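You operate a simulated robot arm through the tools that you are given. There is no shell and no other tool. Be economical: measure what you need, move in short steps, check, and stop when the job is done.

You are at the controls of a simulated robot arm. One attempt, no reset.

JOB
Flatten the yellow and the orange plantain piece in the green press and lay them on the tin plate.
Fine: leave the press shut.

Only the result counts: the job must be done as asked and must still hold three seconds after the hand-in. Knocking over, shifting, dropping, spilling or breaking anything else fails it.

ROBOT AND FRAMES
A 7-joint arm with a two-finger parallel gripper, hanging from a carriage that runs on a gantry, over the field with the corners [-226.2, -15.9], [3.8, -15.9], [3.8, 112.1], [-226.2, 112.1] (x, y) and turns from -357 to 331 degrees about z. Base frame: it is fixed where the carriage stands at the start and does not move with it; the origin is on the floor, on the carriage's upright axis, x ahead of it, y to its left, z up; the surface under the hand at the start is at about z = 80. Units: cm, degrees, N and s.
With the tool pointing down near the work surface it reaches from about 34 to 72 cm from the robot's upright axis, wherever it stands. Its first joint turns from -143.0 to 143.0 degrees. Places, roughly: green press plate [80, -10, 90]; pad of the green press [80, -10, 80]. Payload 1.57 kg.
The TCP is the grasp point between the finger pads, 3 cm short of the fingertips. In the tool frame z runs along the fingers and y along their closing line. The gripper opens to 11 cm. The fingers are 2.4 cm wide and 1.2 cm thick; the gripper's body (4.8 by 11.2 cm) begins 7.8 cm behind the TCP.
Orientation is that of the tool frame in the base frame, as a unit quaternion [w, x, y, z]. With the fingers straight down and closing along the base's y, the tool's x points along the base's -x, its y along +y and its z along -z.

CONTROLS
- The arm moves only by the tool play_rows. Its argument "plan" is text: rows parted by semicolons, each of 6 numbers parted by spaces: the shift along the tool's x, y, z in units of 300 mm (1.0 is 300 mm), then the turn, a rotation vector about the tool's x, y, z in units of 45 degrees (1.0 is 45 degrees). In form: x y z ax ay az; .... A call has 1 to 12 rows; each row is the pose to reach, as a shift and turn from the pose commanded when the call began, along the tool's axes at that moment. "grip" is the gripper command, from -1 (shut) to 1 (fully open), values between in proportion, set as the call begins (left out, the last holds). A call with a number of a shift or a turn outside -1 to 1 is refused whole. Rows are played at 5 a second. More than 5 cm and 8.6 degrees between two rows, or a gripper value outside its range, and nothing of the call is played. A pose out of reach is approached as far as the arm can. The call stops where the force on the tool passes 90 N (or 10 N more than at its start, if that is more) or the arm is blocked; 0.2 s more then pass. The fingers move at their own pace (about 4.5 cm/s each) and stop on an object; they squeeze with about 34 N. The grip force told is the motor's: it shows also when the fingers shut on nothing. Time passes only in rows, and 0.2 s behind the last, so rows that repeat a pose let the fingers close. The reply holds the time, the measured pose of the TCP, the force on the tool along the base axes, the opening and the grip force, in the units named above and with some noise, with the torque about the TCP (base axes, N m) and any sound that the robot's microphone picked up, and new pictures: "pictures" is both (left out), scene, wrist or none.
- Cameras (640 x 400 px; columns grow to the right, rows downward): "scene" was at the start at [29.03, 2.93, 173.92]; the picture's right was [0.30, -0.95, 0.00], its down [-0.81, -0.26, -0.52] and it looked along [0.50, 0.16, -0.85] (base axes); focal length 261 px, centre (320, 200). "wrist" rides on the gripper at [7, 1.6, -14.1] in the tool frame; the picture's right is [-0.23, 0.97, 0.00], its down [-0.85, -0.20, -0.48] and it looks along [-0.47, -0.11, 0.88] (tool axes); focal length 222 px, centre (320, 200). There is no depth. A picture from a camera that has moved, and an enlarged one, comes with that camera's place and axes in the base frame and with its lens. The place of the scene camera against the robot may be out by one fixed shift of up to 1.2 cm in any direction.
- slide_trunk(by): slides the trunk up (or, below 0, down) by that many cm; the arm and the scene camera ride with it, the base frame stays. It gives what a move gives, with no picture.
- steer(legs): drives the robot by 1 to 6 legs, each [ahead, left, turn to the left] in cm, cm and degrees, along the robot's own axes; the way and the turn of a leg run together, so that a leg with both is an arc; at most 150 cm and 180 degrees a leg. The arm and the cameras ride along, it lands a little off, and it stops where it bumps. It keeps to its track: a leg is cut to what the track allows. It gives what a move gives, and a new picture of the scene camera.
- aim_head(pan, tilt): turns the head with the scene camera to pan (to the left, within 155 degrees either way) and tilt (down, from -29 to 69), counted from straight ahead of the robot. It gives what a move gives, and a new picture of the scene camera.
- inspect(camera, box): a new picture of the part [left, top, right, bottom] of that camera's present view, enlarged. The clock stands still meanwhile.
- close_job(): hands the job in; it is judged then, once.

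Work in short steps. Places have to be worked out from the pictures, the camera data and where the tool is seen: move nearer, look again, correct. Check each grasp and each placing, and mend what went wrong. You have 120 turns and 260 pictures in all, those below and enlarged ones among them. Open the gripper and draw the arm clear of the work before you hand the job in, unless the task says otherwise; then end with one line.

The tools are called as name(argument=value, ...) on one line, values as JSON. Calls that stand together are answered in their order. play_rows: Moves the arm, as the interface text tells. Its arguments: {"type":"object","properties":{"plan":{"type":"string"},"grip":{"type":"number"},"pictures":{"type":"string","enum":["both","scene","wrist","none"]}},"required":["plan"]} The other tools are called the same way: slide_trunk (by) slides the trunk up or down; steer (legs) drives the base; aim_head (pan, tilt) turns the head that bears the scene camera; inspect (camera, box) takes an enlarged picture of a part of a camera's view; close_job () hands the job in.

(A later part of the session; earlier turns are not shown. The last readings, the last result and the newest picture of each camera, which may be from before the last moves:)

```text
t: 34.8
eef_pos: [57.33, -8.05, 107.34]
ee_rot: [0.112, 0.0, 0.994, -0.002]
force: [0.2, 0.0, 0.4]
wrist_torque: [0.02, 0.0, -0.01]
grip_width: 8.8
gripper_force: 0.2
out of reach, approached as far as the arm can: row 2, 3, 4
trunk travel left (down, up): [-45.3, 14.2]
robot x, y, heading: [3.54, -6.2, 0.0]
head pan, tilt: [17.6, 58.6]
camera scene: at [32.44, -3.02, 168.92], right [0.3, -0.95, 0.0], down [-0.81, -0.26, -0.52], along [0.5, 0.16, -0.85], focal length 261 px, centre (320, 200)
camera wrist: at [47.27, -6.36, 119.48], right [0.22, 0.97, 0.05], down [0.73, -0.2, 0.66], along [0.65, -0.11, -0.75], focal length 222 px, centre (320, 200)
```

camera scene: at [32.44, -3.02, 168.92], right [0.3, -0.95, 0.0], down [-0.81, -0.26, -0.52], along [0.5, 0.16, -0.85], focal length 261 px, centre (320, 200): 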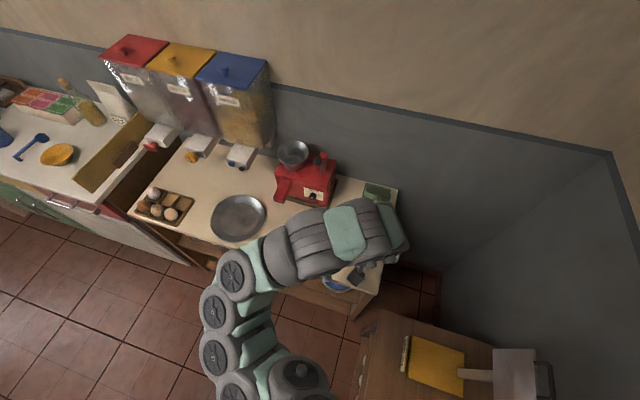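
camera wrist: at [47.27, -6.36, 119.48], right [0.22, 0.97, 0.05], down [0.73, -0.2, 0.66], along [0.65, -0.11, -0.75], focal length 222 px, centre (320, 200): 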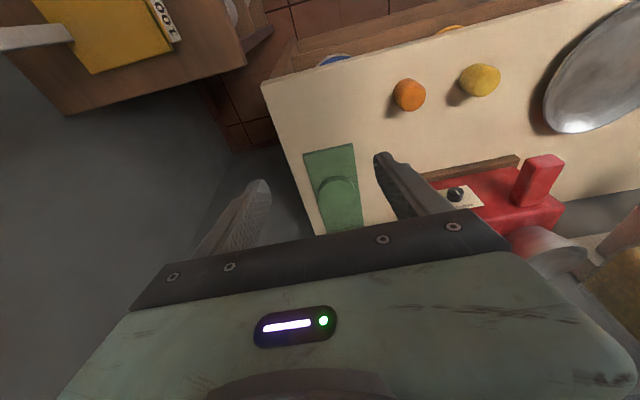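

Press is open and left alone. Now I drive back and left to stand before the orange piece, then tilt forward 45° and descend near it.

steer(legs=[[-6.5, 13.5, 0]])

play_rows(plan="-0.02 0.01 0.1 0 -0.14 0; -0.04 0.02 0.2 0 -0.28 0; -0.06 0.03 0.31 0 -0.43 0; -0.08 0.04 0.42 0 -0.57 0; -0.106 0.053 0.537 0 -0.713 0; -0.106 0.053 0.537 0 -0.713 0", grip=1, pictures="both")

```text
t: 36.2
eef_pos: [50.87, 5.44, 107.25]
ee_rot: [0.113, -0.002, 0.994, -0.002]
force: [0.8, -1.3, -0.9]
wrist_torque: [0.03, -0.01, 0.03]
grip_width: 8.77
gripper_force: 0.1
trunk travel left (down, up): [-45.3, 14.2]
robot x, y, heading: [-2.97, 7.08, 0.3]
head pan, tilt: [17.6, 58.6]
camera scene: at [25.94, 10.44, 168.92], right [0.31, -0.95, 0.0], down [-0.81, -0.26, -0.52], along [0.5, 0.16, -0.85], focal length 261 px, centre (320, 200)
```

scene: 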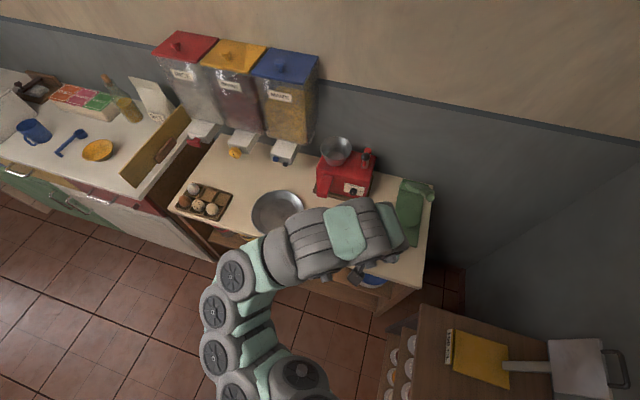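

```text
t: 37.6
eef_pos: [57.64, 6.77, 92.19]
ee_rot: [0.384, -0.002, 0.923, -0.003]
force: [0.6, -0.2, 0.9]
wrist_torque: [0.01, 0.12, 0.0]
grip_width: 11.0
gripper_force: 0.0
out of reach, approached as far as the arm can: row 2, 3, 4
trunk travel left (down, up): [-45.3, 14.2]
robot x, y, heading: [-3.23, 7.34, 0.5]
head pan, tilt: [17.6, 58.6]
camera scene: at [25.96, 10.44, 168.94], right [0.31, -0.95, 0.0], down [-0.81, -0.26, -0.52], along [0.5, 0.16, -0.85], focal length 261 px, centre (320, 200)
camera wrist: at [42.58, 8.43, 97.22], right [0.16, 0.97, 0.16], down [0.26, -0.19, 0.94], along [0.95, -0.11, -0.29], focal length 222 px, centre (320, 200)
```

scene: 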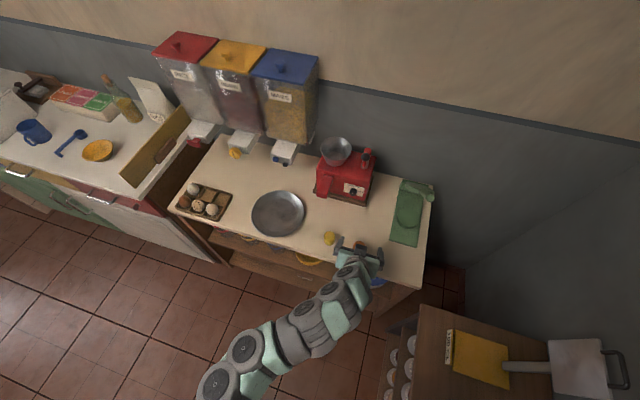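
wrist: 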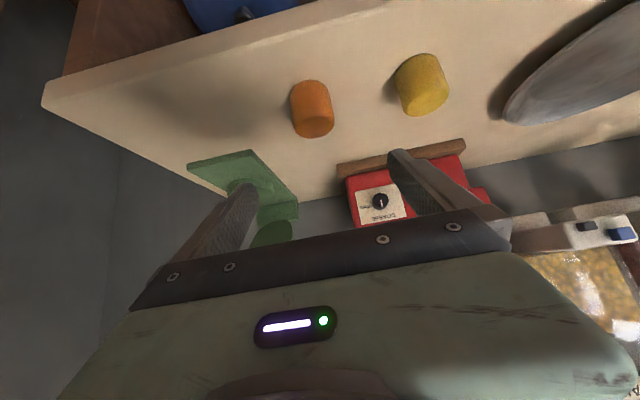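

inspect(camera="wrist", box=[180, 40, 480, 250])

inspect(camera="scene", box=[360, 160, 450, 260])

```text
1.90 times, centred on (330, 145) of wrist
camera zoom: at [42.58, 8.43, 97.22], right [0.16, 0.97, 0.16], down [0.26, -0.19, 0.94], along [0.95, -0.11, -0.29], focal length 423 px, centre (301, 305)
```

zoom: 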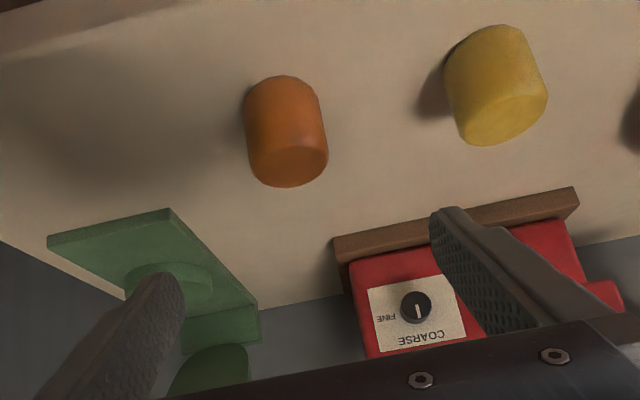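

```text
4.00 times, centred on (405, 210) of scene
camera zoom: at [25.96, 10.44, 168.94], right [0.31, -0.95, 0.0], down [-0.81, -0.26, -0.52], along [0.5, 0.16, -0.85], focal length 1045 px, centre (-20, 160)
```

zoom: 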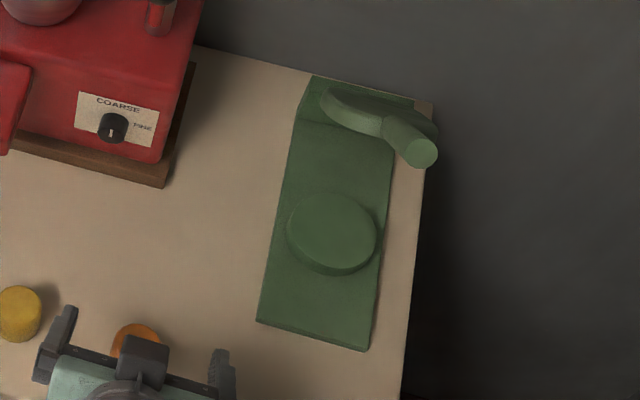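

The press stands wide open; pad centre ≈(78.7, -7.9, 82). The orange piece is about 4 cm wide and tall at (61.3, 7.0). I descend to grasp it.

play_rows(plan="0.042 0.002 0.095 0 0 0; 0.084 0.004 0.19 0 0 0; 0.127 0.006 0.284 0 0 0; 0.127 0.006 0.284 0 0 0", pictures="wrist")

```text
t: 38.6
eef_pos: [60.8, 7.06, 83.58]
ee_rot: [0.384, -0.002, 0.924, -0.002]
force: [0.1, -0.3, 0.4]
wrist_torque: [-0.04, 0.0, 0.02]
grip_width: 11.02
gripper_force: 0.1
trunk travel left (down, up): [-45.3, 14.2]
robot x, y, heading: [-3.08, 7.8, 0.1]
head pan, tilt: [17.6, 58.6]
camera wrist: at [45.9, 8.65, 88.56], right [0.16, 0.97, 0.16], down [0.27, -0.19, 0.94], along [0.95, -0.11, -0.29], focal length 222 px, centre (320, 200)
```

wrist: 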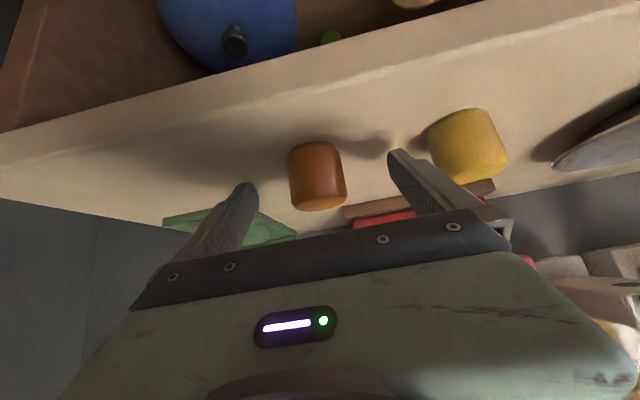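

The piece is centred between the fingers; closing.

play_rows(plan="0 0 0 0 0 0; 0 0 0 0 0 0; 0 0 0 0 0 0; 0 0 0 0 0 0; 0 0 0 0 0 0", grip=-1, pictures="wrist")

```text
t: 39.8
eef_pos: [60.98, 6.97, 83.64]
ee_rot: [0.382, -0.003, 0.924, -0.001]
force: [0.5, -0.1, 0.5]
wrist_torque: [0.03, -0.03, 0.01]
grip_width: 4.01
gripper_force: 21.7
trunk travel left (down, up): [-45.3, 14.2]
robot x, y, heading: [-3.38, 7.22, 0.1]
head pan, tilt: [17.6, 58.6]
camera wrist: at [45.89, 8.67, 88.58], right [0.16, 0.98, 0.16], down [0.27, -0.19, 0.94], along [0.95, -0.11, -0.29], focal length 222 px, centre (320, 200)
```

wrist: 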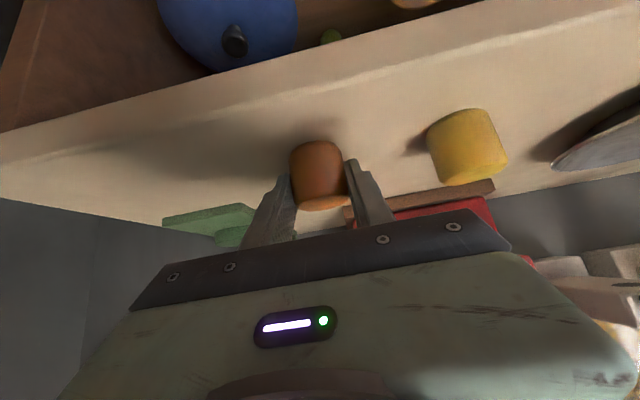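

Held (4.0 cm). Lift 6 cm and drive over in front of the press.

play_rows(plan="-0.071 0 -0.07 0 0 0; -0.142 0 -0.141 0 0 0; -0.142 0 -0.141 0 0 0", pictures="none")

steer(legs=[[0, -14.8, 0], [6.5, 0, 0]])

inspect(camera="wrist", box=[0, 0, 640, 400])

```text
t: 40.6
eef_pos: [60.94, 7.06, 89.61]
ee_rot: [0.383, -0.002, 0.924, -0.002]
force: [0.2, 0.0, -0.9]
wrist_torque: [-0.02, -0.04, -0.01]
grip_width: 3.95
gripper_force: 34.1
trunk travel left (down, up): [-45.3, 14.2]
robot x, y, heading: [-3.05, 7.54, 0.3]
head pan, tilt: [17.6, 58.6]
```

```text
t: 42.5
eef_pos: [67.46, -7.39, 89.66]
ee_rot: [0.382, -0.003, 0.924, -0.001]
force: [-0.4, 0.6, -0.7]
wrist_torque: [0.04, 0.02, 0.0]
grip_width: 3.95
gripper_force: 33.6
trunk travel left (down, up): [-45.3, 14.2]
robot x, y, heading: [3.67, -7.39, 0.3]
head pan, tilt: [17.6, 58.6]
camera scene: at [32.47, -4.16, 168.92], right [0.31, -0.95, 0.0], down [-0.81, -0.26, -0.52], along [0.5, 0.16, -0.85], focal length 261 px, centre (320, 200)
```

scene: 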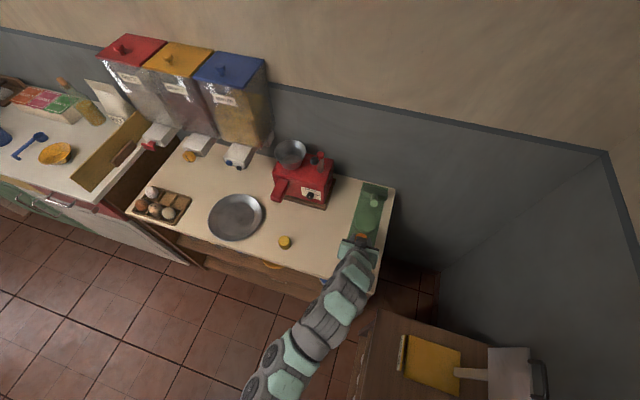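

```text
1.00 times, centred on (320, 200) of wrist (not enlarged: the box is as wide or as high as the picture)
camera zoom: at [52.45, -5.86, 94.58], right [0.16, 0.98, 0.16], down [0.27, -0.19, 0.94], along [0.95, -0.11, -0.29], focal length 222 px, centre (320, 200)
```

zoom: 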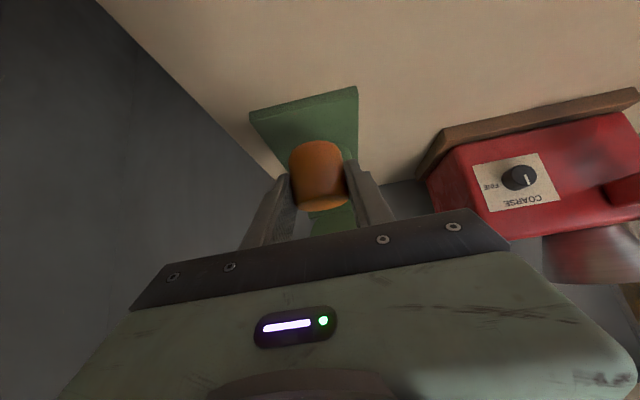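

I advance over the pad at a height clear of it.

play_rows(plan="-0.071 -0.006 0.097 0 0 0; -0.142 -0.012 0.193 0 0 0; -0.214 -0.017 0.29 0 0 0; -0.214 -0.017 0.29 0 0 0", pictures="both")

```text
t: 43.5
eef_pos: [78.14, -7.99, 87.89]
ee_rot: [0.382, -0.002, 0.924, -0.003]
force: [-0.3, 1.1, -0.4]
wrist_torque: [0.01, 0.01, -0.02]
grip_width: 3.93
gripper_force: 34.1
trunk travel left (down, up): [-45.3, 14.2]
robot x, y, heading: [3.33, -7.23, 0.3]
head pan, tilt: [17.6, 58.6]
camera scene: at [32.47, -4.16, 168.92], right [0.31, -0.95, 0.0], down [-0.81, -0.26, -0.52], along [0.5, 0.16, -0.85], focal length 261 px, centre (320, 200)
camera wrist: at [63.19, -6.38, 93.03], right [0.16, 0.98, 0.16], down [0.27, -0.19, 0.94], along [0.95, -0.11, -0.29], focal length 222 px, centre (320, 200)
```

scene: 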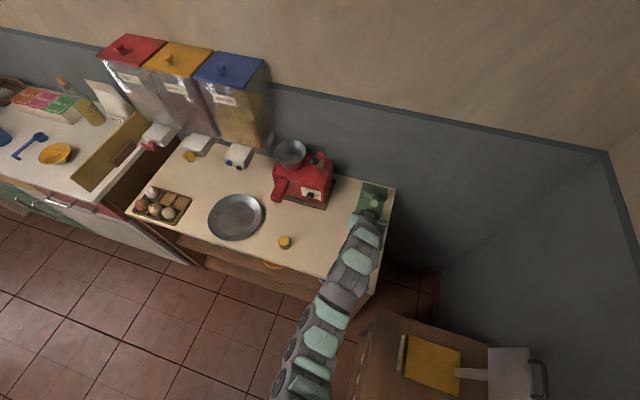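
wrist: 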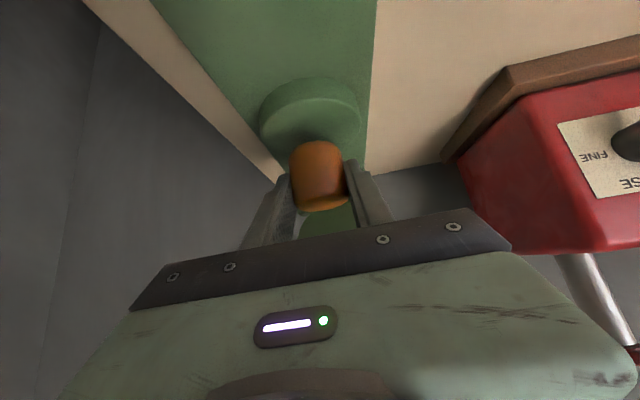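

Pad centre ≈(78, -7.8). I lower in small steps watching force.

play_rows(plan="0.022 0 0.003 0 0 0; 0.034 0 0.014 0 0 0; 0.045 0 0.026 0 0 0; 0.045 0 0.026 0 0 0", pictures="none")

play_rows(plan="0.012 0 0.012 0 0 0; 0.012 0 0.012 0 0 0", pictures="wrist")

```text
t: 44.5
eef_pos: [77.82, -7.93, 86.54]
ee_rot: [0.383, -0.003, 0.924, -0.001]
force: [-3.1, -0.2, 7.6]
wrist_torque: [0.2, 0.07, 0.03]
grip_width: 3.91
gripper_force: 33.6
trunk travel left (down, up): [-45.3, 14.2]
robot x, y, heading: [3.55, -7.23, 0.2]
head pan, tilt: [17.6, 58.6]
```

```text
t: 45.1
eef_pos: [78.1, -8.01, 86.32]
ee_rot: [0.387, -0.002, 0.922, -0.002]
force: [-9.8, 1.1, 35.0]
wrist_torque: [0.33, -0.22, 0.22]
grip_width: 3.96
gripper_force: 34.2
trunk travel left (down, up): [-45.3, 14.2]
robot x, y, heading: [3.61, -7.39, 0.2]
head pan, tilt: [17.6, 58.6]
camera wrist: at [63.08, -6.36, 91.27], right [0.16, 0.98, 0.16], down [0.26, -0.19, 0.95], along [0.95, -0.11, -0.28], focal length 222 px, centre (320, 200)
```

wrist: 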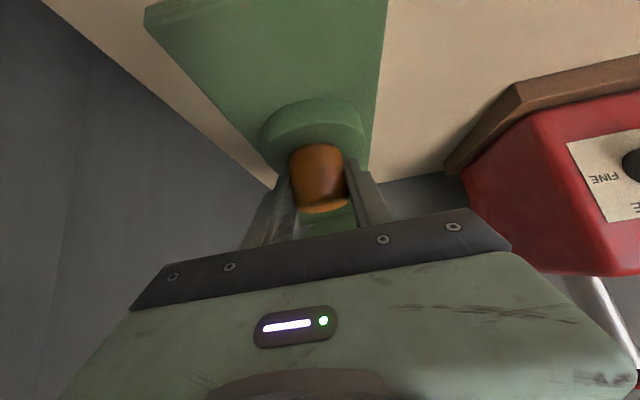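

Contact at pad (top ≈83). I ease up a little, release, and withdraw along the fingers.

play_rows(plan="-0.011 0 -0.011 0 0 0; -0.011 0 -0.011 0 0 0", pictures="none")

play_rows(plan="0 0 0 0 0 0; 0 0 0 0 0 0; 0 0 0 0 0 0", grip=0.4, pictures="none")

play_rows(plan="0 0 -0.1 0 0 0; 0.1 0 -0.2 0 0 0; 0.2 0 -0.3 0 0 0; 0.2 0 -0.3 0 0 0", pictures="both")

```text
t: 45.7
eef_pos: [77.82, -8.07, 86.28]
ee_rot: [0.381, -0.002, 0.924, -0.003]
force: [3.8, -0.8, 8.1]
wrist_torque: [0.09, -0.31, -0.06]
grip_width: 3.95
gripper_force: 34.8
trunk travel left (down, up): [-45.3, 14.2]
robot x, y, heading: [3.75, -7.37, 0.1]
head pan, tilt: [17.6, 58.6]
```

```text
t: 46.5
eef_pos: [77.71, -7.93, 86.29]
ee_rot: [0.383, -0.003, 0.924, -0.001]
force: [1.7, 1.2, -0.5]
wrist_torque: [-0.01, 0.01, 0.02]
grip_width: 7.66
gripper_force: 0.1
trunk travel left (down, up): [-45.3, 14.2]
robot x, y, heading: [3.52, -7.16, 0.0]
head pan, tilt: [17.6, 58.6]
```

```text
t: 47.5
eef_pos: [67.13, -8.04, 88.48]
ee_rot: [0.383, -0.003, 0.924, -0.002]
force: [0.8, 0.6, 0.8]
wrist_torque: [-0.01, -0.02, -0.01]
grip_width: 7.71
gripper_force: 0.1
trunk travel left (down, up): [-45.3, 14.2]
robot x, y, heading: [3.5, -6.96, 0.2]
head pan, tilt: [17.6, 58.6]
camera scene: at [32.46, -4.16, 168.91], right [0.31, -0.95, 0.0], down [-0.81, -0.26, -0.52], along [0.5, 0.16, -0.85], focal length 261 px, centre (320, 200)
camera wrist: at [52.12, -6.32, 93.56], right [0.16, 0.98, 0.16], down [0.27, -0.19, 0.94], along [0.95, -0.11, -0.29], focal length 222 px, centre (320, 200)
```

scene: 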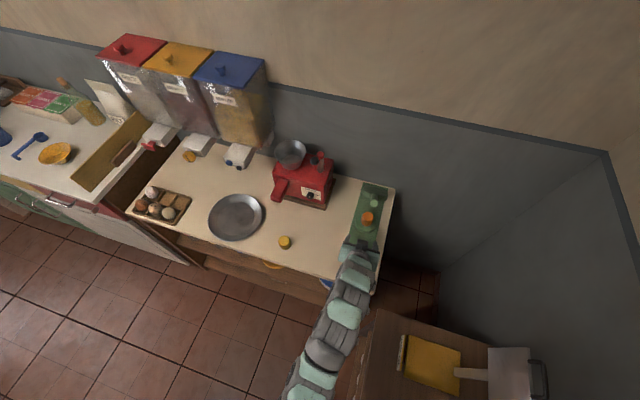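
wrist: 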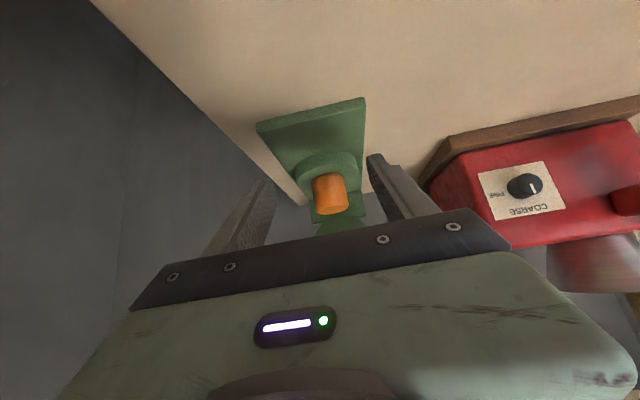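

The orange stands well on the pad. Now I back off, raise the trunk and regrip the handle to close the press.

play_rows(plan="0.1 0 -0.1 0 0 0; 0.2 0 -0.2 0 0 0; 0.2 0 -0.2 0 0 0", pictures="none")

slide_trunk(by=14)

play_rows(plan="-0.07 0 -0.03 0 0.14 0; -0.14 0 -0.06 0 0.28 0; -0.21 0 -0.1 0 0.43 0; -0.28 0 -0.13 0 0.57 0; -0.35 0 -0.16 0 0.711 0; -0.35 0 -0.16 0 0.711 0", pictures="both")

```text
t: 48.3
eef_pos: [58.7, -8.11, 88.45]
ee_rot: [0.383, -0.003, 0.924, -0.003]
force: [0.1, 0.9, -0.6]
wrist_torque: [0.04, -0.02, 0.01]
grip_width: 7.7
gripper_force: 0.0
trunk travel left (down, up): [-45.3, 14.2]
robot x, y, heading: [3.57, -7.05, 0.2]
head pan, tilt: [17.6, 58.6]
```

```text
t: 50.0
eef_pos: [58.7, -8.1, 102.49]
ee_rot: [0.382, -0.003, 0.924, -0.001]
force: [-0.1, -0.3, 0.0]
wrist_torque: [0.0, -0.04, 0.03]
grip_width: 7.67
gripper_force: 0.0
trunk travel left (down, up): [-59.3, 0.2]
robot x, y, heading: [3.42, -7.05, 0.2]
head pan, tilt: [17.6, 58.6]
```

```text
t: 51.4
eef_pos: [62.52, -8.08, 113.45]
ee_rot: [0.114, -0.003, 0.994, -0.002]
force: [0.0, 0.4, -0.7]
wrist_torque: [0.02, 0.0, 0.01]
grip_width: 7.71
gripper_force: 0.1
out of reach, approached as far as the arm can: row 3
trunk travel left (down, up): [-59.3, 0.2]
robot x, y, heading: [3.31, -7.31, 0.3]
head pan, tilt: [17.6, 58.6]
camera scene: at [32.47, -4.17, 182.92], right [0.31, -0.95, 0.0], down [-0.81, -0.26, -0.52], along [0.5, 0.16, -0.85], focal length 261 px, centre (320, 200)
camera wrist: at [52.57, -6.38, 125.57], right [0.22, 0.97, 0.05], down [0.73, -0.19, 0.66], along [0.65, -0.11, -0.75], focal length 222 px, centre (320, 200)
```

scene: 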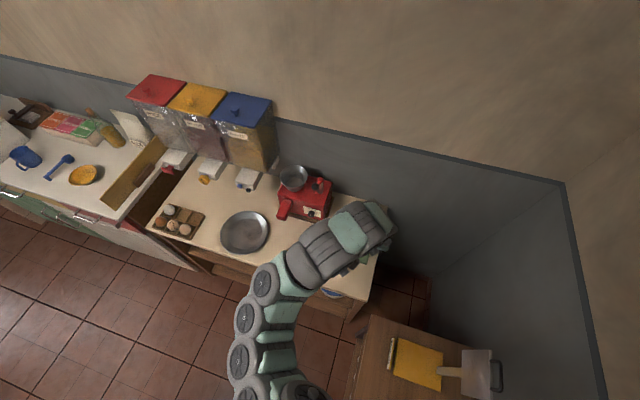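
wrist: 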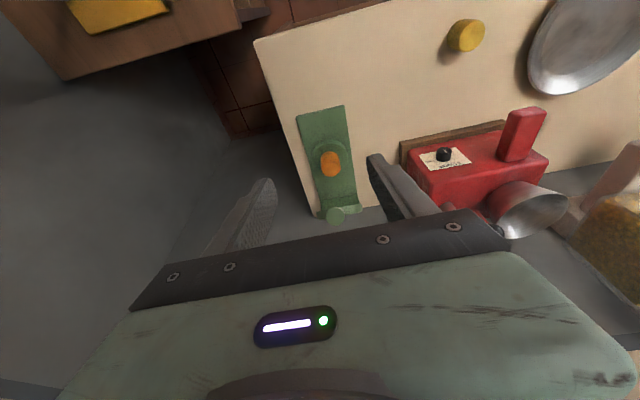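

Handle tip ≈(72, -7.9, 106.5). I go forward above it, then straight down to straddle it, then close.

play_rows(plan="-0.122 0 0.029 0 0 0; -0.245 0 0.057 0 0 0; -0.367 0 0.086 0 0 0; -0.335 0.003 0.223 0 0 0; -0.303 0.005 0.361 0 0 0; -0.303 0.005 0.361 0 0 0", pictures="wrist")

```text
t: 52.8
eef_pos: [73.95, -7.93, 104.92]
ee_rot: [0.114, -0.002, 0.993, -0.003]
force: [0.5, 0.7, 0.5]
wrist_torque: [-0.02, 0.01, 0.01]
grip_width: 7.71
gripper_force: 0.1
trunk travel left (down, up): [-59.3, 0.2]
robot x, y, heading: [3.23, -7.28, 0.4]
head pan, tilt: [17.6, 58.6]
camera wrist: at [63.98, -6.2, 117.08], right [0.22, 0.97, 0.05], down [0.73, -0.19, 0.66], along [0.65, -0.11, -0.75], focal length 222 px, centre (320, 200)
```

wrist: 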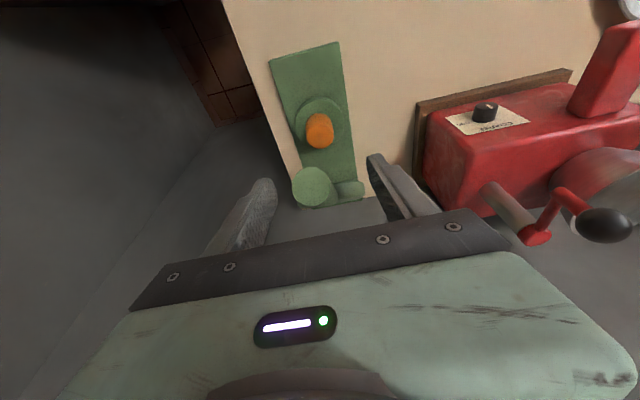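

Gripping and closing the press along the same arc, down to about 20° first.

play_rows(plan="0 0 0 0 0 0; 0 0 0 0 0 0; 0 0 0 0 0 0; 0 0 0 0 0 0", grip=-1, pictures="none")

play_rows(plan="0.0648 0 0.0445 0 -0.055 0; 0.1257 0 0.0943 0 -0.11 0; 0.1816 0 0.149 0 -0.166 0; 0.2328 0 0.2086 0 -0.222 0; 0.2785 0 0.2726 0 -0.278 0; 0.2785 0 0.2726 0 -0.278 0", pictures="wrist")

```text
t: 53.8
eef_pos: [74.04, -7.9, 104.84]
ee_rot: [0.114, -0.002, 0.994, -0.002]
force: [-0.2, -1.6, -1.2]
wrist_torque: [0.31, -0.19, 0.24]
grip_width: 2.17
gripper_force: 19.7
trunk travel left (down, up): [-59.3, 0.2]
robot x, y, heading: [3.34, -7.33, 0.4]
head pan, tilt: [17.6, 58.6]
```

```text
t: 55.2
eef_pos: [67.55, -8.0, 94.77]
ee_rot: [0.22, -0.003, 0.976, -0.002]
force: [-6.5, 2.9, 2.8]
wrist_torque: [-0.01, -0.53, -0.17]
grip_width: 2.18
gripper_force: 34.7
trunk travel left (down, up): [-59.3, 0.2]
robot x, y, heading: [3.57, -7.09, 0.3]
head pan, tilt: [17.6, 58.6]
camera wrist: at [55.15, -6.27, 104.61], right [0.2, 0.97, 0.09], down [0.57, -0.19, 0.8], along [0.8, -0.11, -0.59], focal length 222 px, centre (320, 200)
```

wrist: 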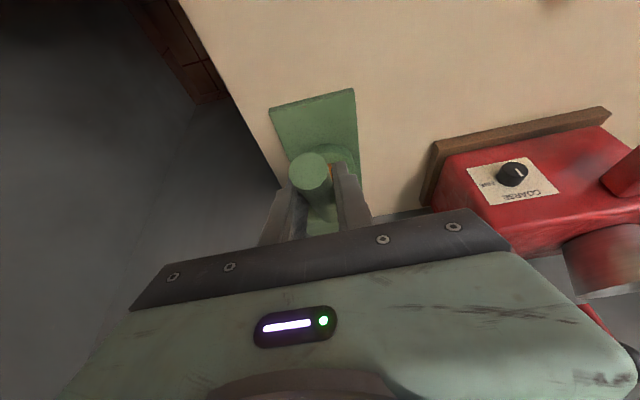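

Continuing down to press the piece, watching force.

play_rows(plan="0.0598 0 0.0638 0 -0.055 0; 0.1136 0 0.1305 0 -0.11 0; 0.1614 0 0.2 0 -0.166 0; 0.2032 0 0.2724 0 -0.22 0; 0.2175 0 0.3025 0 -0.22 0; 0.2175 0 0.3025 0 -0.22 0", pictures="wrist")

```text
t: 56.2
eef_pos: [66.55, -7.89, 86.42]
ee_rot: [0.314, -0.002, 0.949, -0.002]
force: [-37.3, 6.6, 65.7]
wrist_torque: [-0.17, 0.49, -0.15]
grip_width: 2.19
gripper_force: 34.9
trunk travel left (down, up): [-59.3, 0.2]
robot x, y, heading: [3.31, -7.24, 0.1]
head pan, tilt: [17.6, 58.6]
stopped in row 5: the force on the tool passed its limit at 141 N (the readings are from after the stop); the commanded pose is now the measured one
camera wrist: at [52.44, -6.27, 93.71], right [0.18, 0.97, 0.13], down [0.4, -0.19, 0.9], along [0.9, -0.11, -0.43], focal length 222 px, centre (320, 200)
```

wrist: 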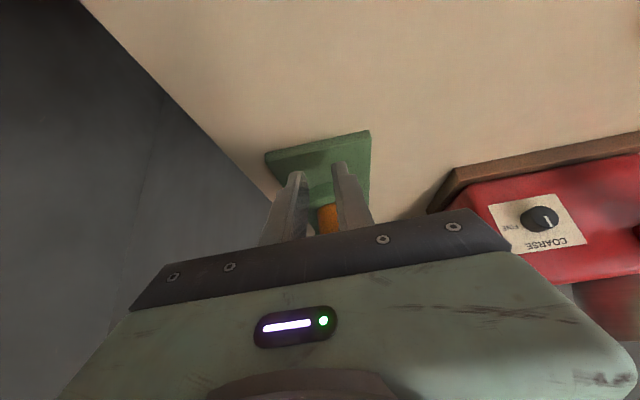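

inspect(camera="wrist", box=[230, 110, 410, 250])

inspect(camera="scene", box=[280, 150, 420, 290])

```text
2.86 times, centred on (320, 180) of wrist
camera zoom: at [52.44, -6.27, 93.71], right [0.18, 0.97, 0.13], down [0.4, -0.19, 0.9], along [0.9, -0.11, -0.43], focal length 635 px, centre (320, 257)
```

zoom: 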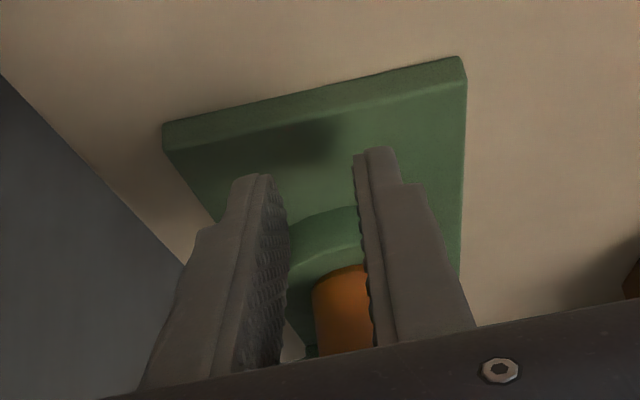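

```text
2.86 times, centred on (350, 220) of scene
camera zoom: at [32.37, -4.1, 182.95], right [0.31, -0.95, 0.0], down [-0.81, -0.26, -0.52], along [0.5, 0.16, -0.85], focal length 746 px, centre (234, 143)
```

zoom: 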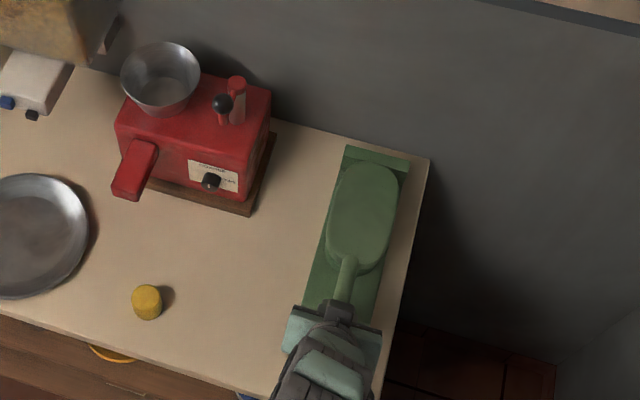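

The fingers slipped down past the handle; the plate rests on the still-standing piece. I release, rise, and will push on the handle from above with shut fingers.

play_rows(plan="0 0 0 0 0 0; 0 0 0 0 0 0; -0.056 0 -0.075 0 0.1 0; -0.111 0 -0.15 0 0.28 0; -0.167 0 -0.225 0 0.46 0; -0.222 0 -0.3 0 0.64 0; -0.278 0 -0.375 0 0.813 0; -0.278 0 -0.375 0 0.813 0", grip=0.2, pictures="both")

```text
t: 58.0
eef_pos: [66.39, -7.95, 100.15]
ee_rot: [-0.006, -0.001, 1.0, -0.004]
force: [-0.7, -0.3, 0.1]
wrist_torque: [-0.05, -0.03, 0.02]
grip_width: 6.62
gripper_force: 0.0
out of reach, approached as far as the arm can: row 7
trunk travel left (down, up): [-59.3, 0.2]
robot x, y, heading: [3.5, -7.09, 0.5]
head pan, tilt: [17.6, 58.6]
camera scene: at [32.46, -4.15, 182.92], right [0.31, -0.95, 0.0], down [-0.81, -0.26, -0.52], along [0.5, 0.16, -0.85], focal length 261 px, centre (320, 200)
camera wrist: at [59.56, -6.25, 114.28], right [0.23, 0.97, -0.01], down [0.86, -0.2, 0.47], along [0.46, -0.11, -0.88], focal length 222 px, centre (320, 200)
```

scene: 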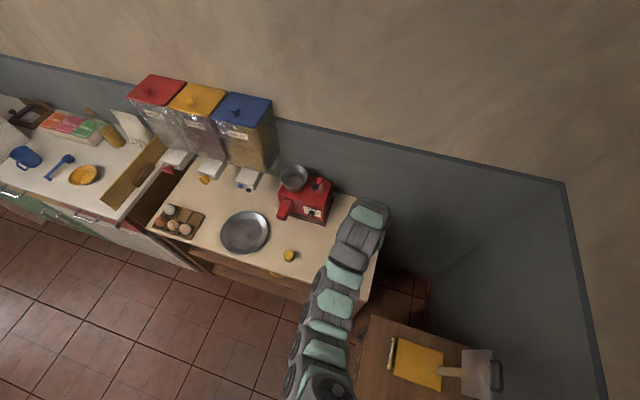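
wrist: 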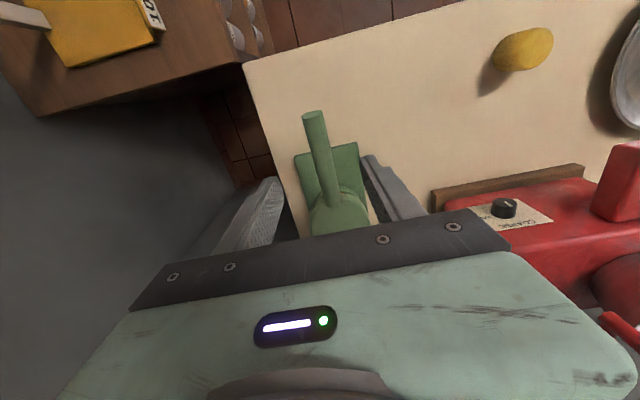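

Handle tip seen near (62.3, -7.7, 91). I shut the fingers over it at x≈64.5 and descend.

play_rows(plan="0.06 0.005 0 0 0.01 0; 0.06 0.005 0 0 0.01 0; 0.06 0.005 0.03 0 0.01 0; 0.06 0.005 0.08 0 0.01 0; 0.06 0.005 0.13 0 0.01 0; 0.06 0.005 0.16 0 0.01 0; 0.06 0.005 0.18 0 0.01 0; 0.06 0.005 0.2 0 0.01 0; 0.06 0.005 0.22 0 0.01 0", grip=-1, pictures="wrist")

```text
t: 60.0
eef_pos: [64.73, -7.81, 93.6]
ee_rot: [-0.007, 0.0, 1.0, -0.004]
force: [-0.8, 0.2, 0.4]
wrist_torque: [0.0, 0.0, -0.01]
grip_width: 0.02
gripper_force: 21.4
trunk travel left (down, up): [-59.3, 0.2]
robot x, y, heading: [3.38, -7.49, 0.0]
head pan, tilt: [17.6, 58.6]
camera wrist: at [57.83, -6.16, 107.77], right [0.23, 0.97, -0.01], down [0.86, -0.2, 0.47], along [0.45, -0.11, -0.88], focal length 222 px, centre (320, 200)
```

wrist: 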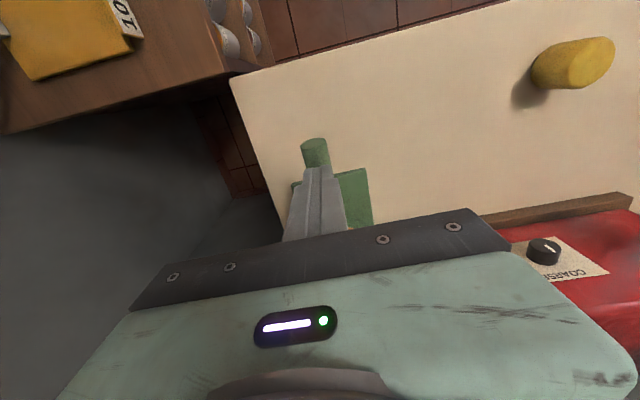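

Aligned over the handle with no contact yet. Pushing down slowly.

play_rows(plan="0 0 0.015 0 0 0; 0 0 0.03 0 0 0; 0 0 0.045 0 0 0; 0 0 0.06 0 0 0; 0 0 0.075 0 0 0; 0 0 0.09 0 0 0; 0 0 0.105 0 0 0; 0 0 0.12 0 0 0; 0 0 0.135 0 0 0; 0 0 0.15 0 0 0; 0 0 0.165 0 0 0; 0 0 0.18 0 0 0", pictures="both")

```text
t: 62.2
eef_pos: [64.65, -7.89, 89.69]
ee_rot: [-0.007, 0.0, 1.0, -0.003]
force: [-25.6, -0.1, 55.3]
wrist_torque: [0.03, 0.11, -0.05]
grip_width: 0.0
gripper_force: 21.8
trunk travel left (down, up): [-59.3, 0.2]
robot x, y, heading: [3.35, -7.31, 0.4]
head pan, tilt: [17.6, 58.6]
stopped in row 11: the force on the tool passed its limit at 106 N (the readings are from after the stop); the commanded pose is now the measured one
camera scene: at [32.36, -4.15, 182.98], right [0.31, -0.95, 0.0], down [-0.81, -0.26, -0.52], along [0.5, 0.16, -0.85], focal length 261 px, centre (320, 200)
camera wrist: at [57.92, -6.21, 103.83], right [0.23, 0.97, -0.01], down [0.86, -0.2, 0.47], along [0.45, -0.11, -0.88], focal length 222 px, centre (320, 200)
```

scene: 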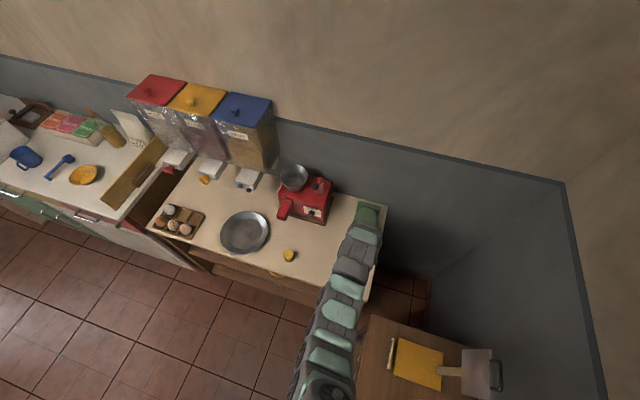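
wrist: 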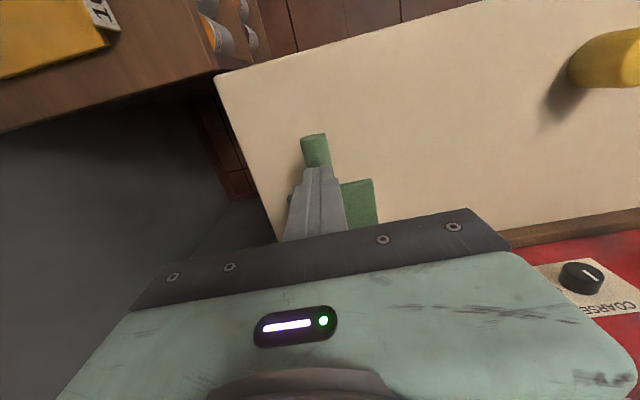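

The handle is now at its starting height (~85.6), and force rose sharply. One more brief push to be sure, then look.

play_rows(plan="0 0 0.008 0 0 0; 0 0 0.016 0 0 0; 0 0 0.02 0 0 0; 0 0 0.02 0 0 0", pictures="none")

play_rows(plan="0.06 0 -0.15 0 0 0; 0.12 0 -0.3 0 -0.1 0; 0.18 0 -0.3 0 -0.2 0; 0.28 0 -0.3 0 -0.36 0; 0.36 0 -0.3 0 -0.5 0; 0.36 0 -0.3 0 -0.5 0", pictures="both")

```text
t: 62.6
eef_pos: [64.75, -7.96, 89.63]
ee_rot: [-0.007, 0.0, 1.0, -0.003]
force: [-23.0, 0.1, 51.2]
wrist_torque: [0.08, 0.05, -0.01]
grip_width: 0.02
gripper_force: 21.2
trunk travel left (down, up): [-59.3, 0.2]
robot x, y, heading: [3.16, -6.71, 0.3]
head pan, tilt: [17.6, 58.6]
stopped in row 1: the force on the tool passed its limit at 97 N (the readings are from after the stop); the commanded pose is now the measured one
```

```text
t: 64.0
eef_pos: [54.02, -7.89, 98.62]
ee_rot: [0.189, -0.002, 0.982, -0.002]
force: [0.4, 0.4, -0.8]
wrist_torque: [0.0, 0.02, 0.03]
grip_width: 0.0
gripper_force: 20.8
trunk travel left (down, up): [-59.3, 0.2]
robot x, y, heading: [3.47, -7.16, 0.4]
head pan, tilt: [17.6, 58.6]
camera scene: at [32.34, -4.15, 182.92], right [0.31, -0.95, 0.0], down [-0.81, -0.26, -0.52], along [0.5, 0.16, -0.85], focal length 261 px, centre (320, 200)
camera wrist: at [42.17, -6.19, 109.14], right [0.21, 0.97, 0.08], down [0.62, -0.19, 0.76], along [0.76, -0.11, -0.64], focal length 222 px, centre (320, 200)
```

scene: 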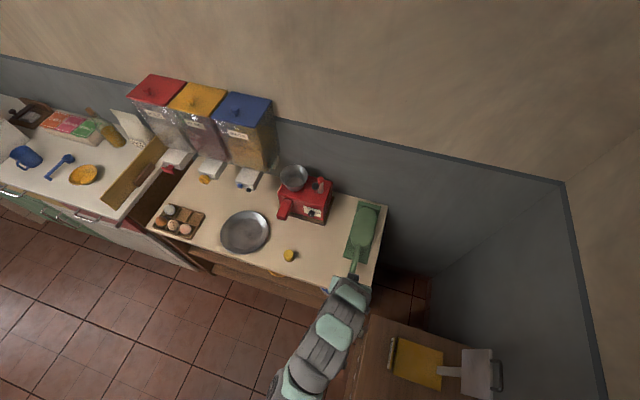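
wrist: 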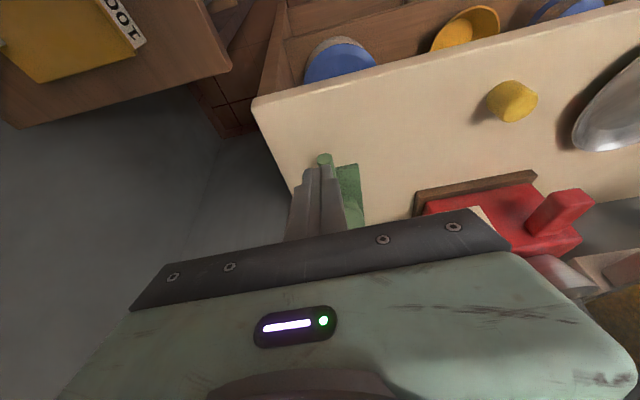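

Press shut down again. I now reopen it: approach the handle with open fingers and grip.

play_rows(plan="-0.03 0 0.05 0 -0.13 0; -0.06 0 0.1 0 -0.26 0; -0.096 0 0.164 0 -0.4 0; -0.126 0 0.289 0 -0.4 0; -0.156 0 0.415 0 -0.4 0; -0.186 0.005 0.54 0 -0.4 0; -0.186 0.005 0.54 0 -0.4 0", grip=0.6, pictures="wrist")

```text
t: 65.6
eef_pos: [65.42, -7.88, 85.63]
ee_rot: [0.34, -0.001, 0.94, -0.003]
force: [-0.6, -0.4, -0.2]
wrist_torque: [0.03, -0.01, 0.01]
grip_width: 8.79
gripper_force: 0.0
trunk travel left (down, up): [-59.3, 0.2]
robot x, y, heading: [3.53, -7.49, 0.2]
head pan, tilt: [17.6, 58.6]
camera wrist: at [50.85, -6.15, 92.01], right [0.18, 0.97, 0.14], down [0.35, -0.19, 0.92], along [0.92, -0.11, -0.38], focal length 222 px, centre (320, 200)
```

wrist: 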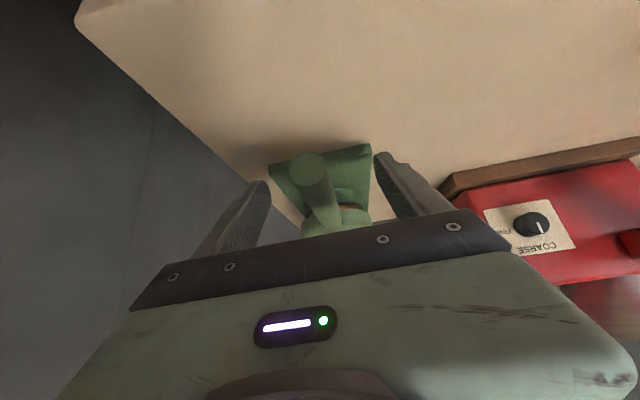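

inspect(camera="wrist", box=[250, 130, 400, 240])

```text
3.64 times, centred on (325, 185) of wrist
camera zoom: at [50.85, -6.15, 92.01], right [0.18, 0.97, 0.14], down [0.35, -0.19, 0.92], along [0.92, -0.11, -0.38], focal length 808 px, centre (302, 254)
```

zoom: 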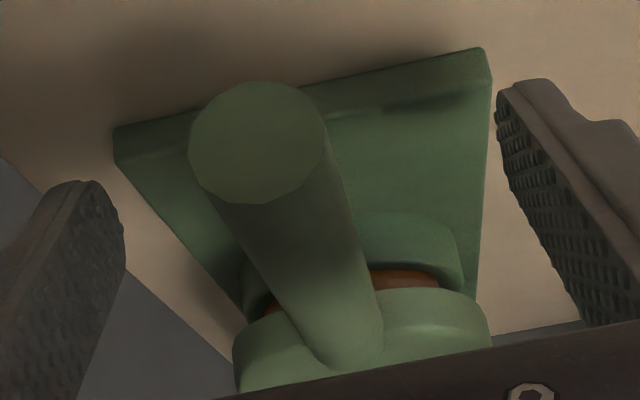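

The orange piece is now a flat disc. I grip the handle and lift to ~45° again.

play_rows(plan="0 0 0 0 0 0; 0 0 0 0 0 0; 0 0 0 0 0 0; 0 0 0 0 0 0; 0 0 0 0 0 0", grip=-1, pictures="none")

play_rows(plan="-0.0548 0 -0.0602 0 0.066 0; -0.1147 0 -0.1152 0 0.132 0; -0.1815 0 -0.1632 0 0.198 0; -0.253 0 -0.2047 0 0.264 0; -0.326 0 -0.2402 0 0.33 0; -0.4023 0 -0.272 0 0.396 0; -0.4798 0 -0.2968 0 0.462 0; -0.5593 0 -0.3147 0 0.528 0; -0.64 0 -0.3255 0 0.593 0; -0.64 0 -0.3255 0 0.593 0", pictures="wrist")

```text
t: 66.8
eef_pos: [65.22, -7.91, 85.53]
ee_rot: [0.339, -0.001, 0.941, -0.004]
force: [1.4, -2.9, -1.2]
wrist_torque: [-0.03, 0.14, -0.01]
grip_width: 2.21
gripper_force: 23.7
trunk travel left (down, up): [-59.3, 0.2]
robot x, y, heading: [3.3, -7.16, 0.2]
head pan, tilt: [17.6, 58.6]
```

```text
t: 69.0
eef_pos: [73.85, -7.75, 105.57]
ee_rot: [0.115, 0.0, 0.993, -0.004]
force: [18.8, -11.8, -19.0]
wrist_torque: [0.89, -0.6, 0.83]
grip_width: 2.21
gripper_force: 34.7
trunk travel left (down, up): [-59.3, 0.2]
robot x, y, heading: [3.29, -7.31, 0.2]
head pan, tilt: [17.6, 58.6]
camera wrist: at [63.93, -6.14, 117.77], right [0.22, 0.97, 0.04], down [0.72, -0.19, 0.66], along [0.65, -0.12, -0.75], focal length 222 px, centre (320, 200)
```

wrist: 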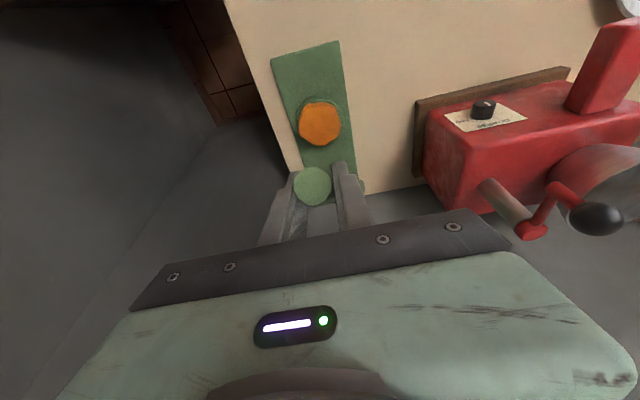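

The orange disc lies flat on the pad, ~6.8 cm wide. To let a steeper hand in I open the press further, to ~65° if it allows.

play_rows(plan="-0.057 0 -0.031 0 0.04 0; -0.132 0 -0.065 0 0.08 0; -0.21 0 -0.0915 0 0.12 0; -0.286 0 -0.111 0 0.16 0; -0.286 0 -0.111 0 0.16 0", pictures="wrist")

```text
t: 70.2
eef_pos: [81.27, -7.78, 110.45]
ee_rot: [0.049, 0.001, 0.999, -0.004]
force: [-1.8, -17.2, -4.5]
wrist_torque: [1.22, 0.76, 0.71]
grip_width: 2.21
gripper_force: 35.3
trunk travel left (down, up): [-59.3, 0.2]
robot x, y, heading: [3.45, -7.22, 0.2]
head pan, tilt: [17.6, 58.6]
camera wrist: at [72.92, -6.13, 123.86], right [0.23, 0.97, 0.01], down [0.8, -0.2, 0.56], along [0.55, -0.12, -0.83], focal length 222 px, centre (320, 200)
```

wrist: 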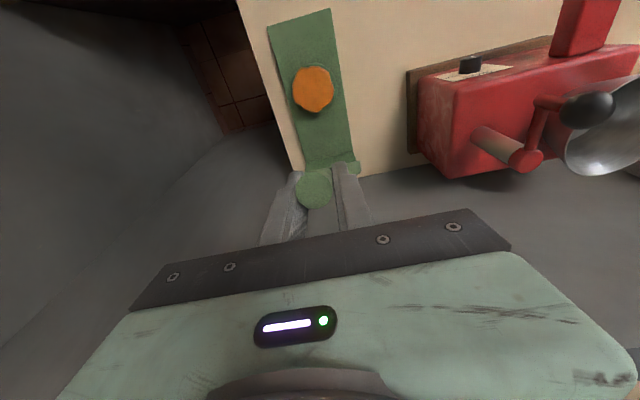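

Open ~65°. Release, rise, and back away.

play_rows(plan="0 0 0 0 0 0; 0 0 0 0 0 0; 0 0 0 0 0 0; 0 0 0 0 0 0", grip=1, pictures="none")

play_rows(plan="0 0 -0.12 0 0 0; 0.1 0 -0.2 0 0 0; 0.25 0 -0.2 0 0 0; 0.4 0 -0.2 0 -0.15 0; 0.5 0 -0.15 0 -0.3 0; 0.6 0 -0.05 0 -0.44 0; 0.65 0 0.05 0 -0.44 0; 0.65 0 0.15 0 -0.44 0; 0.65 0 0.15 0 -0.44 0", pictures="both")

```text
t: 71.2
eef_pos: [81.38, -7.59, 110.45]
ee_rot: [0.05, -0.001, 0.999, -0.004]
force: [-0.4, 0.1, -1.0]
wrist_torque: [-0.03, -0.01, 0.04]
grip_width: 11.02
gripper_force: 0.0
trunk travel left (down, up): [-59.3, 0.2]
robot x, y, heading: [3.46, -7.23, 0.6]
head pan, tilt: [17.6, 58.6]
```

```text
t: 71.9
eef_pos: [76.2, -12.09, 112.24]
ee_rot: [0.015, 0.026, 0.998, -0.055]
force: [0.4, 30.0, -5.6]
wrist_torque: [0.35, 0.48, 0.4]
grip_width: 11.01
gripper_force: 0.1
trunk travel left (down, up): [-59.3, 0.2]
robot x, y, heading: [3.53, -7.33, 0.9]
head pan, tilt: [17.6, 58.6]
stopped in row 3: the force on the tool passed its limit at 124 N (the readings are from after the stop); the commanded pose is now the measured one
camera scene: at [32.31, -3.56, 182.9], right [0.32, -0.95, 0.0], down [-0.81, -0.27, -0.52], along [0.49, 0.17, -0.85], focal length 261 px, centre (320, 200)
camera wrist: at [68.89, -8.51, 125.83], right [0.28, 0.96, -0.1], down [0.83, -0.19, 0.53], along [0.48, -0.23, -0.84], focal length 222 px, centre (320, 200)
```

scene: 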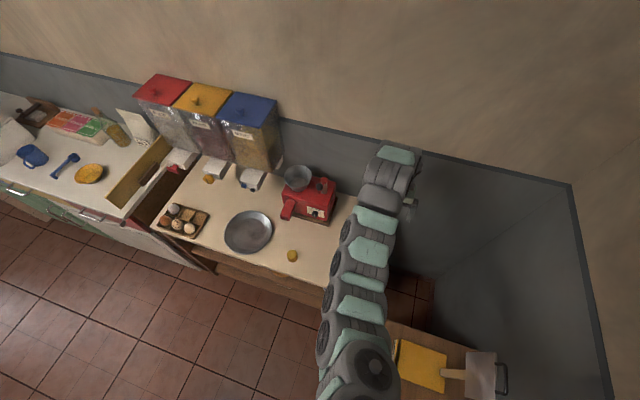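
wrist: 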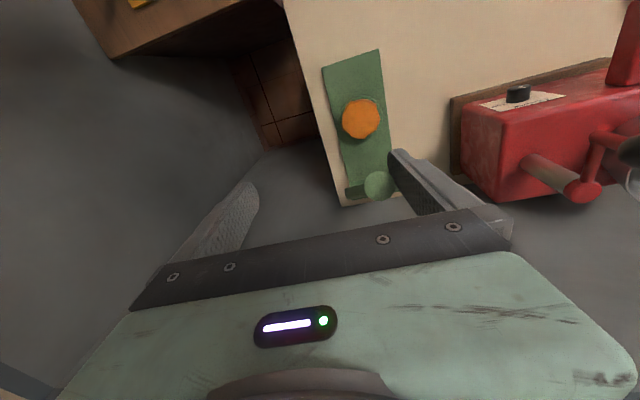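

The arm swerved right and a finger leans on the handle. I move back left gently and then up.

play_rows(plan="0 0.05 0 0 0 0; 0 0.1 0 0 0 0; 0 0.1 0 0 0 0", pictures="wrist")

```text
t: 72.7
eef_pos: [76.44, -10.53, 112.06]
ee_rot: [0.017, 0.034, 0.997, -0.062]
force: [0.8, -0.1, -0.6]
wrist_torque: [-0.03, -0.05, -0.01]
grip_width: 11.0
gripper_force: 0.1
trunk travel left (down, up): [-59.3, 0.2]
robot x, y, heading: [3.51, -7.18, 0.9]
head pan, tilt: [17.6, 58.6]
camera wrist: at [69.2, -6.78, 125.61], right [0.3, 0.95, -0.11], down [0.82, -0.2, 0.53], along [0.48, -0.25, -0.84], focal length 222 px, centre (320, 200)
```

wrist: 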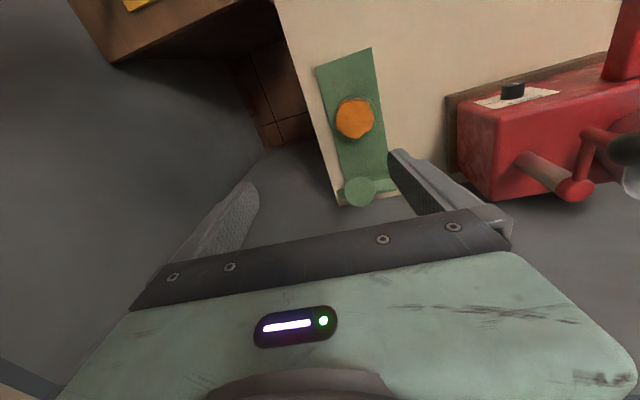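

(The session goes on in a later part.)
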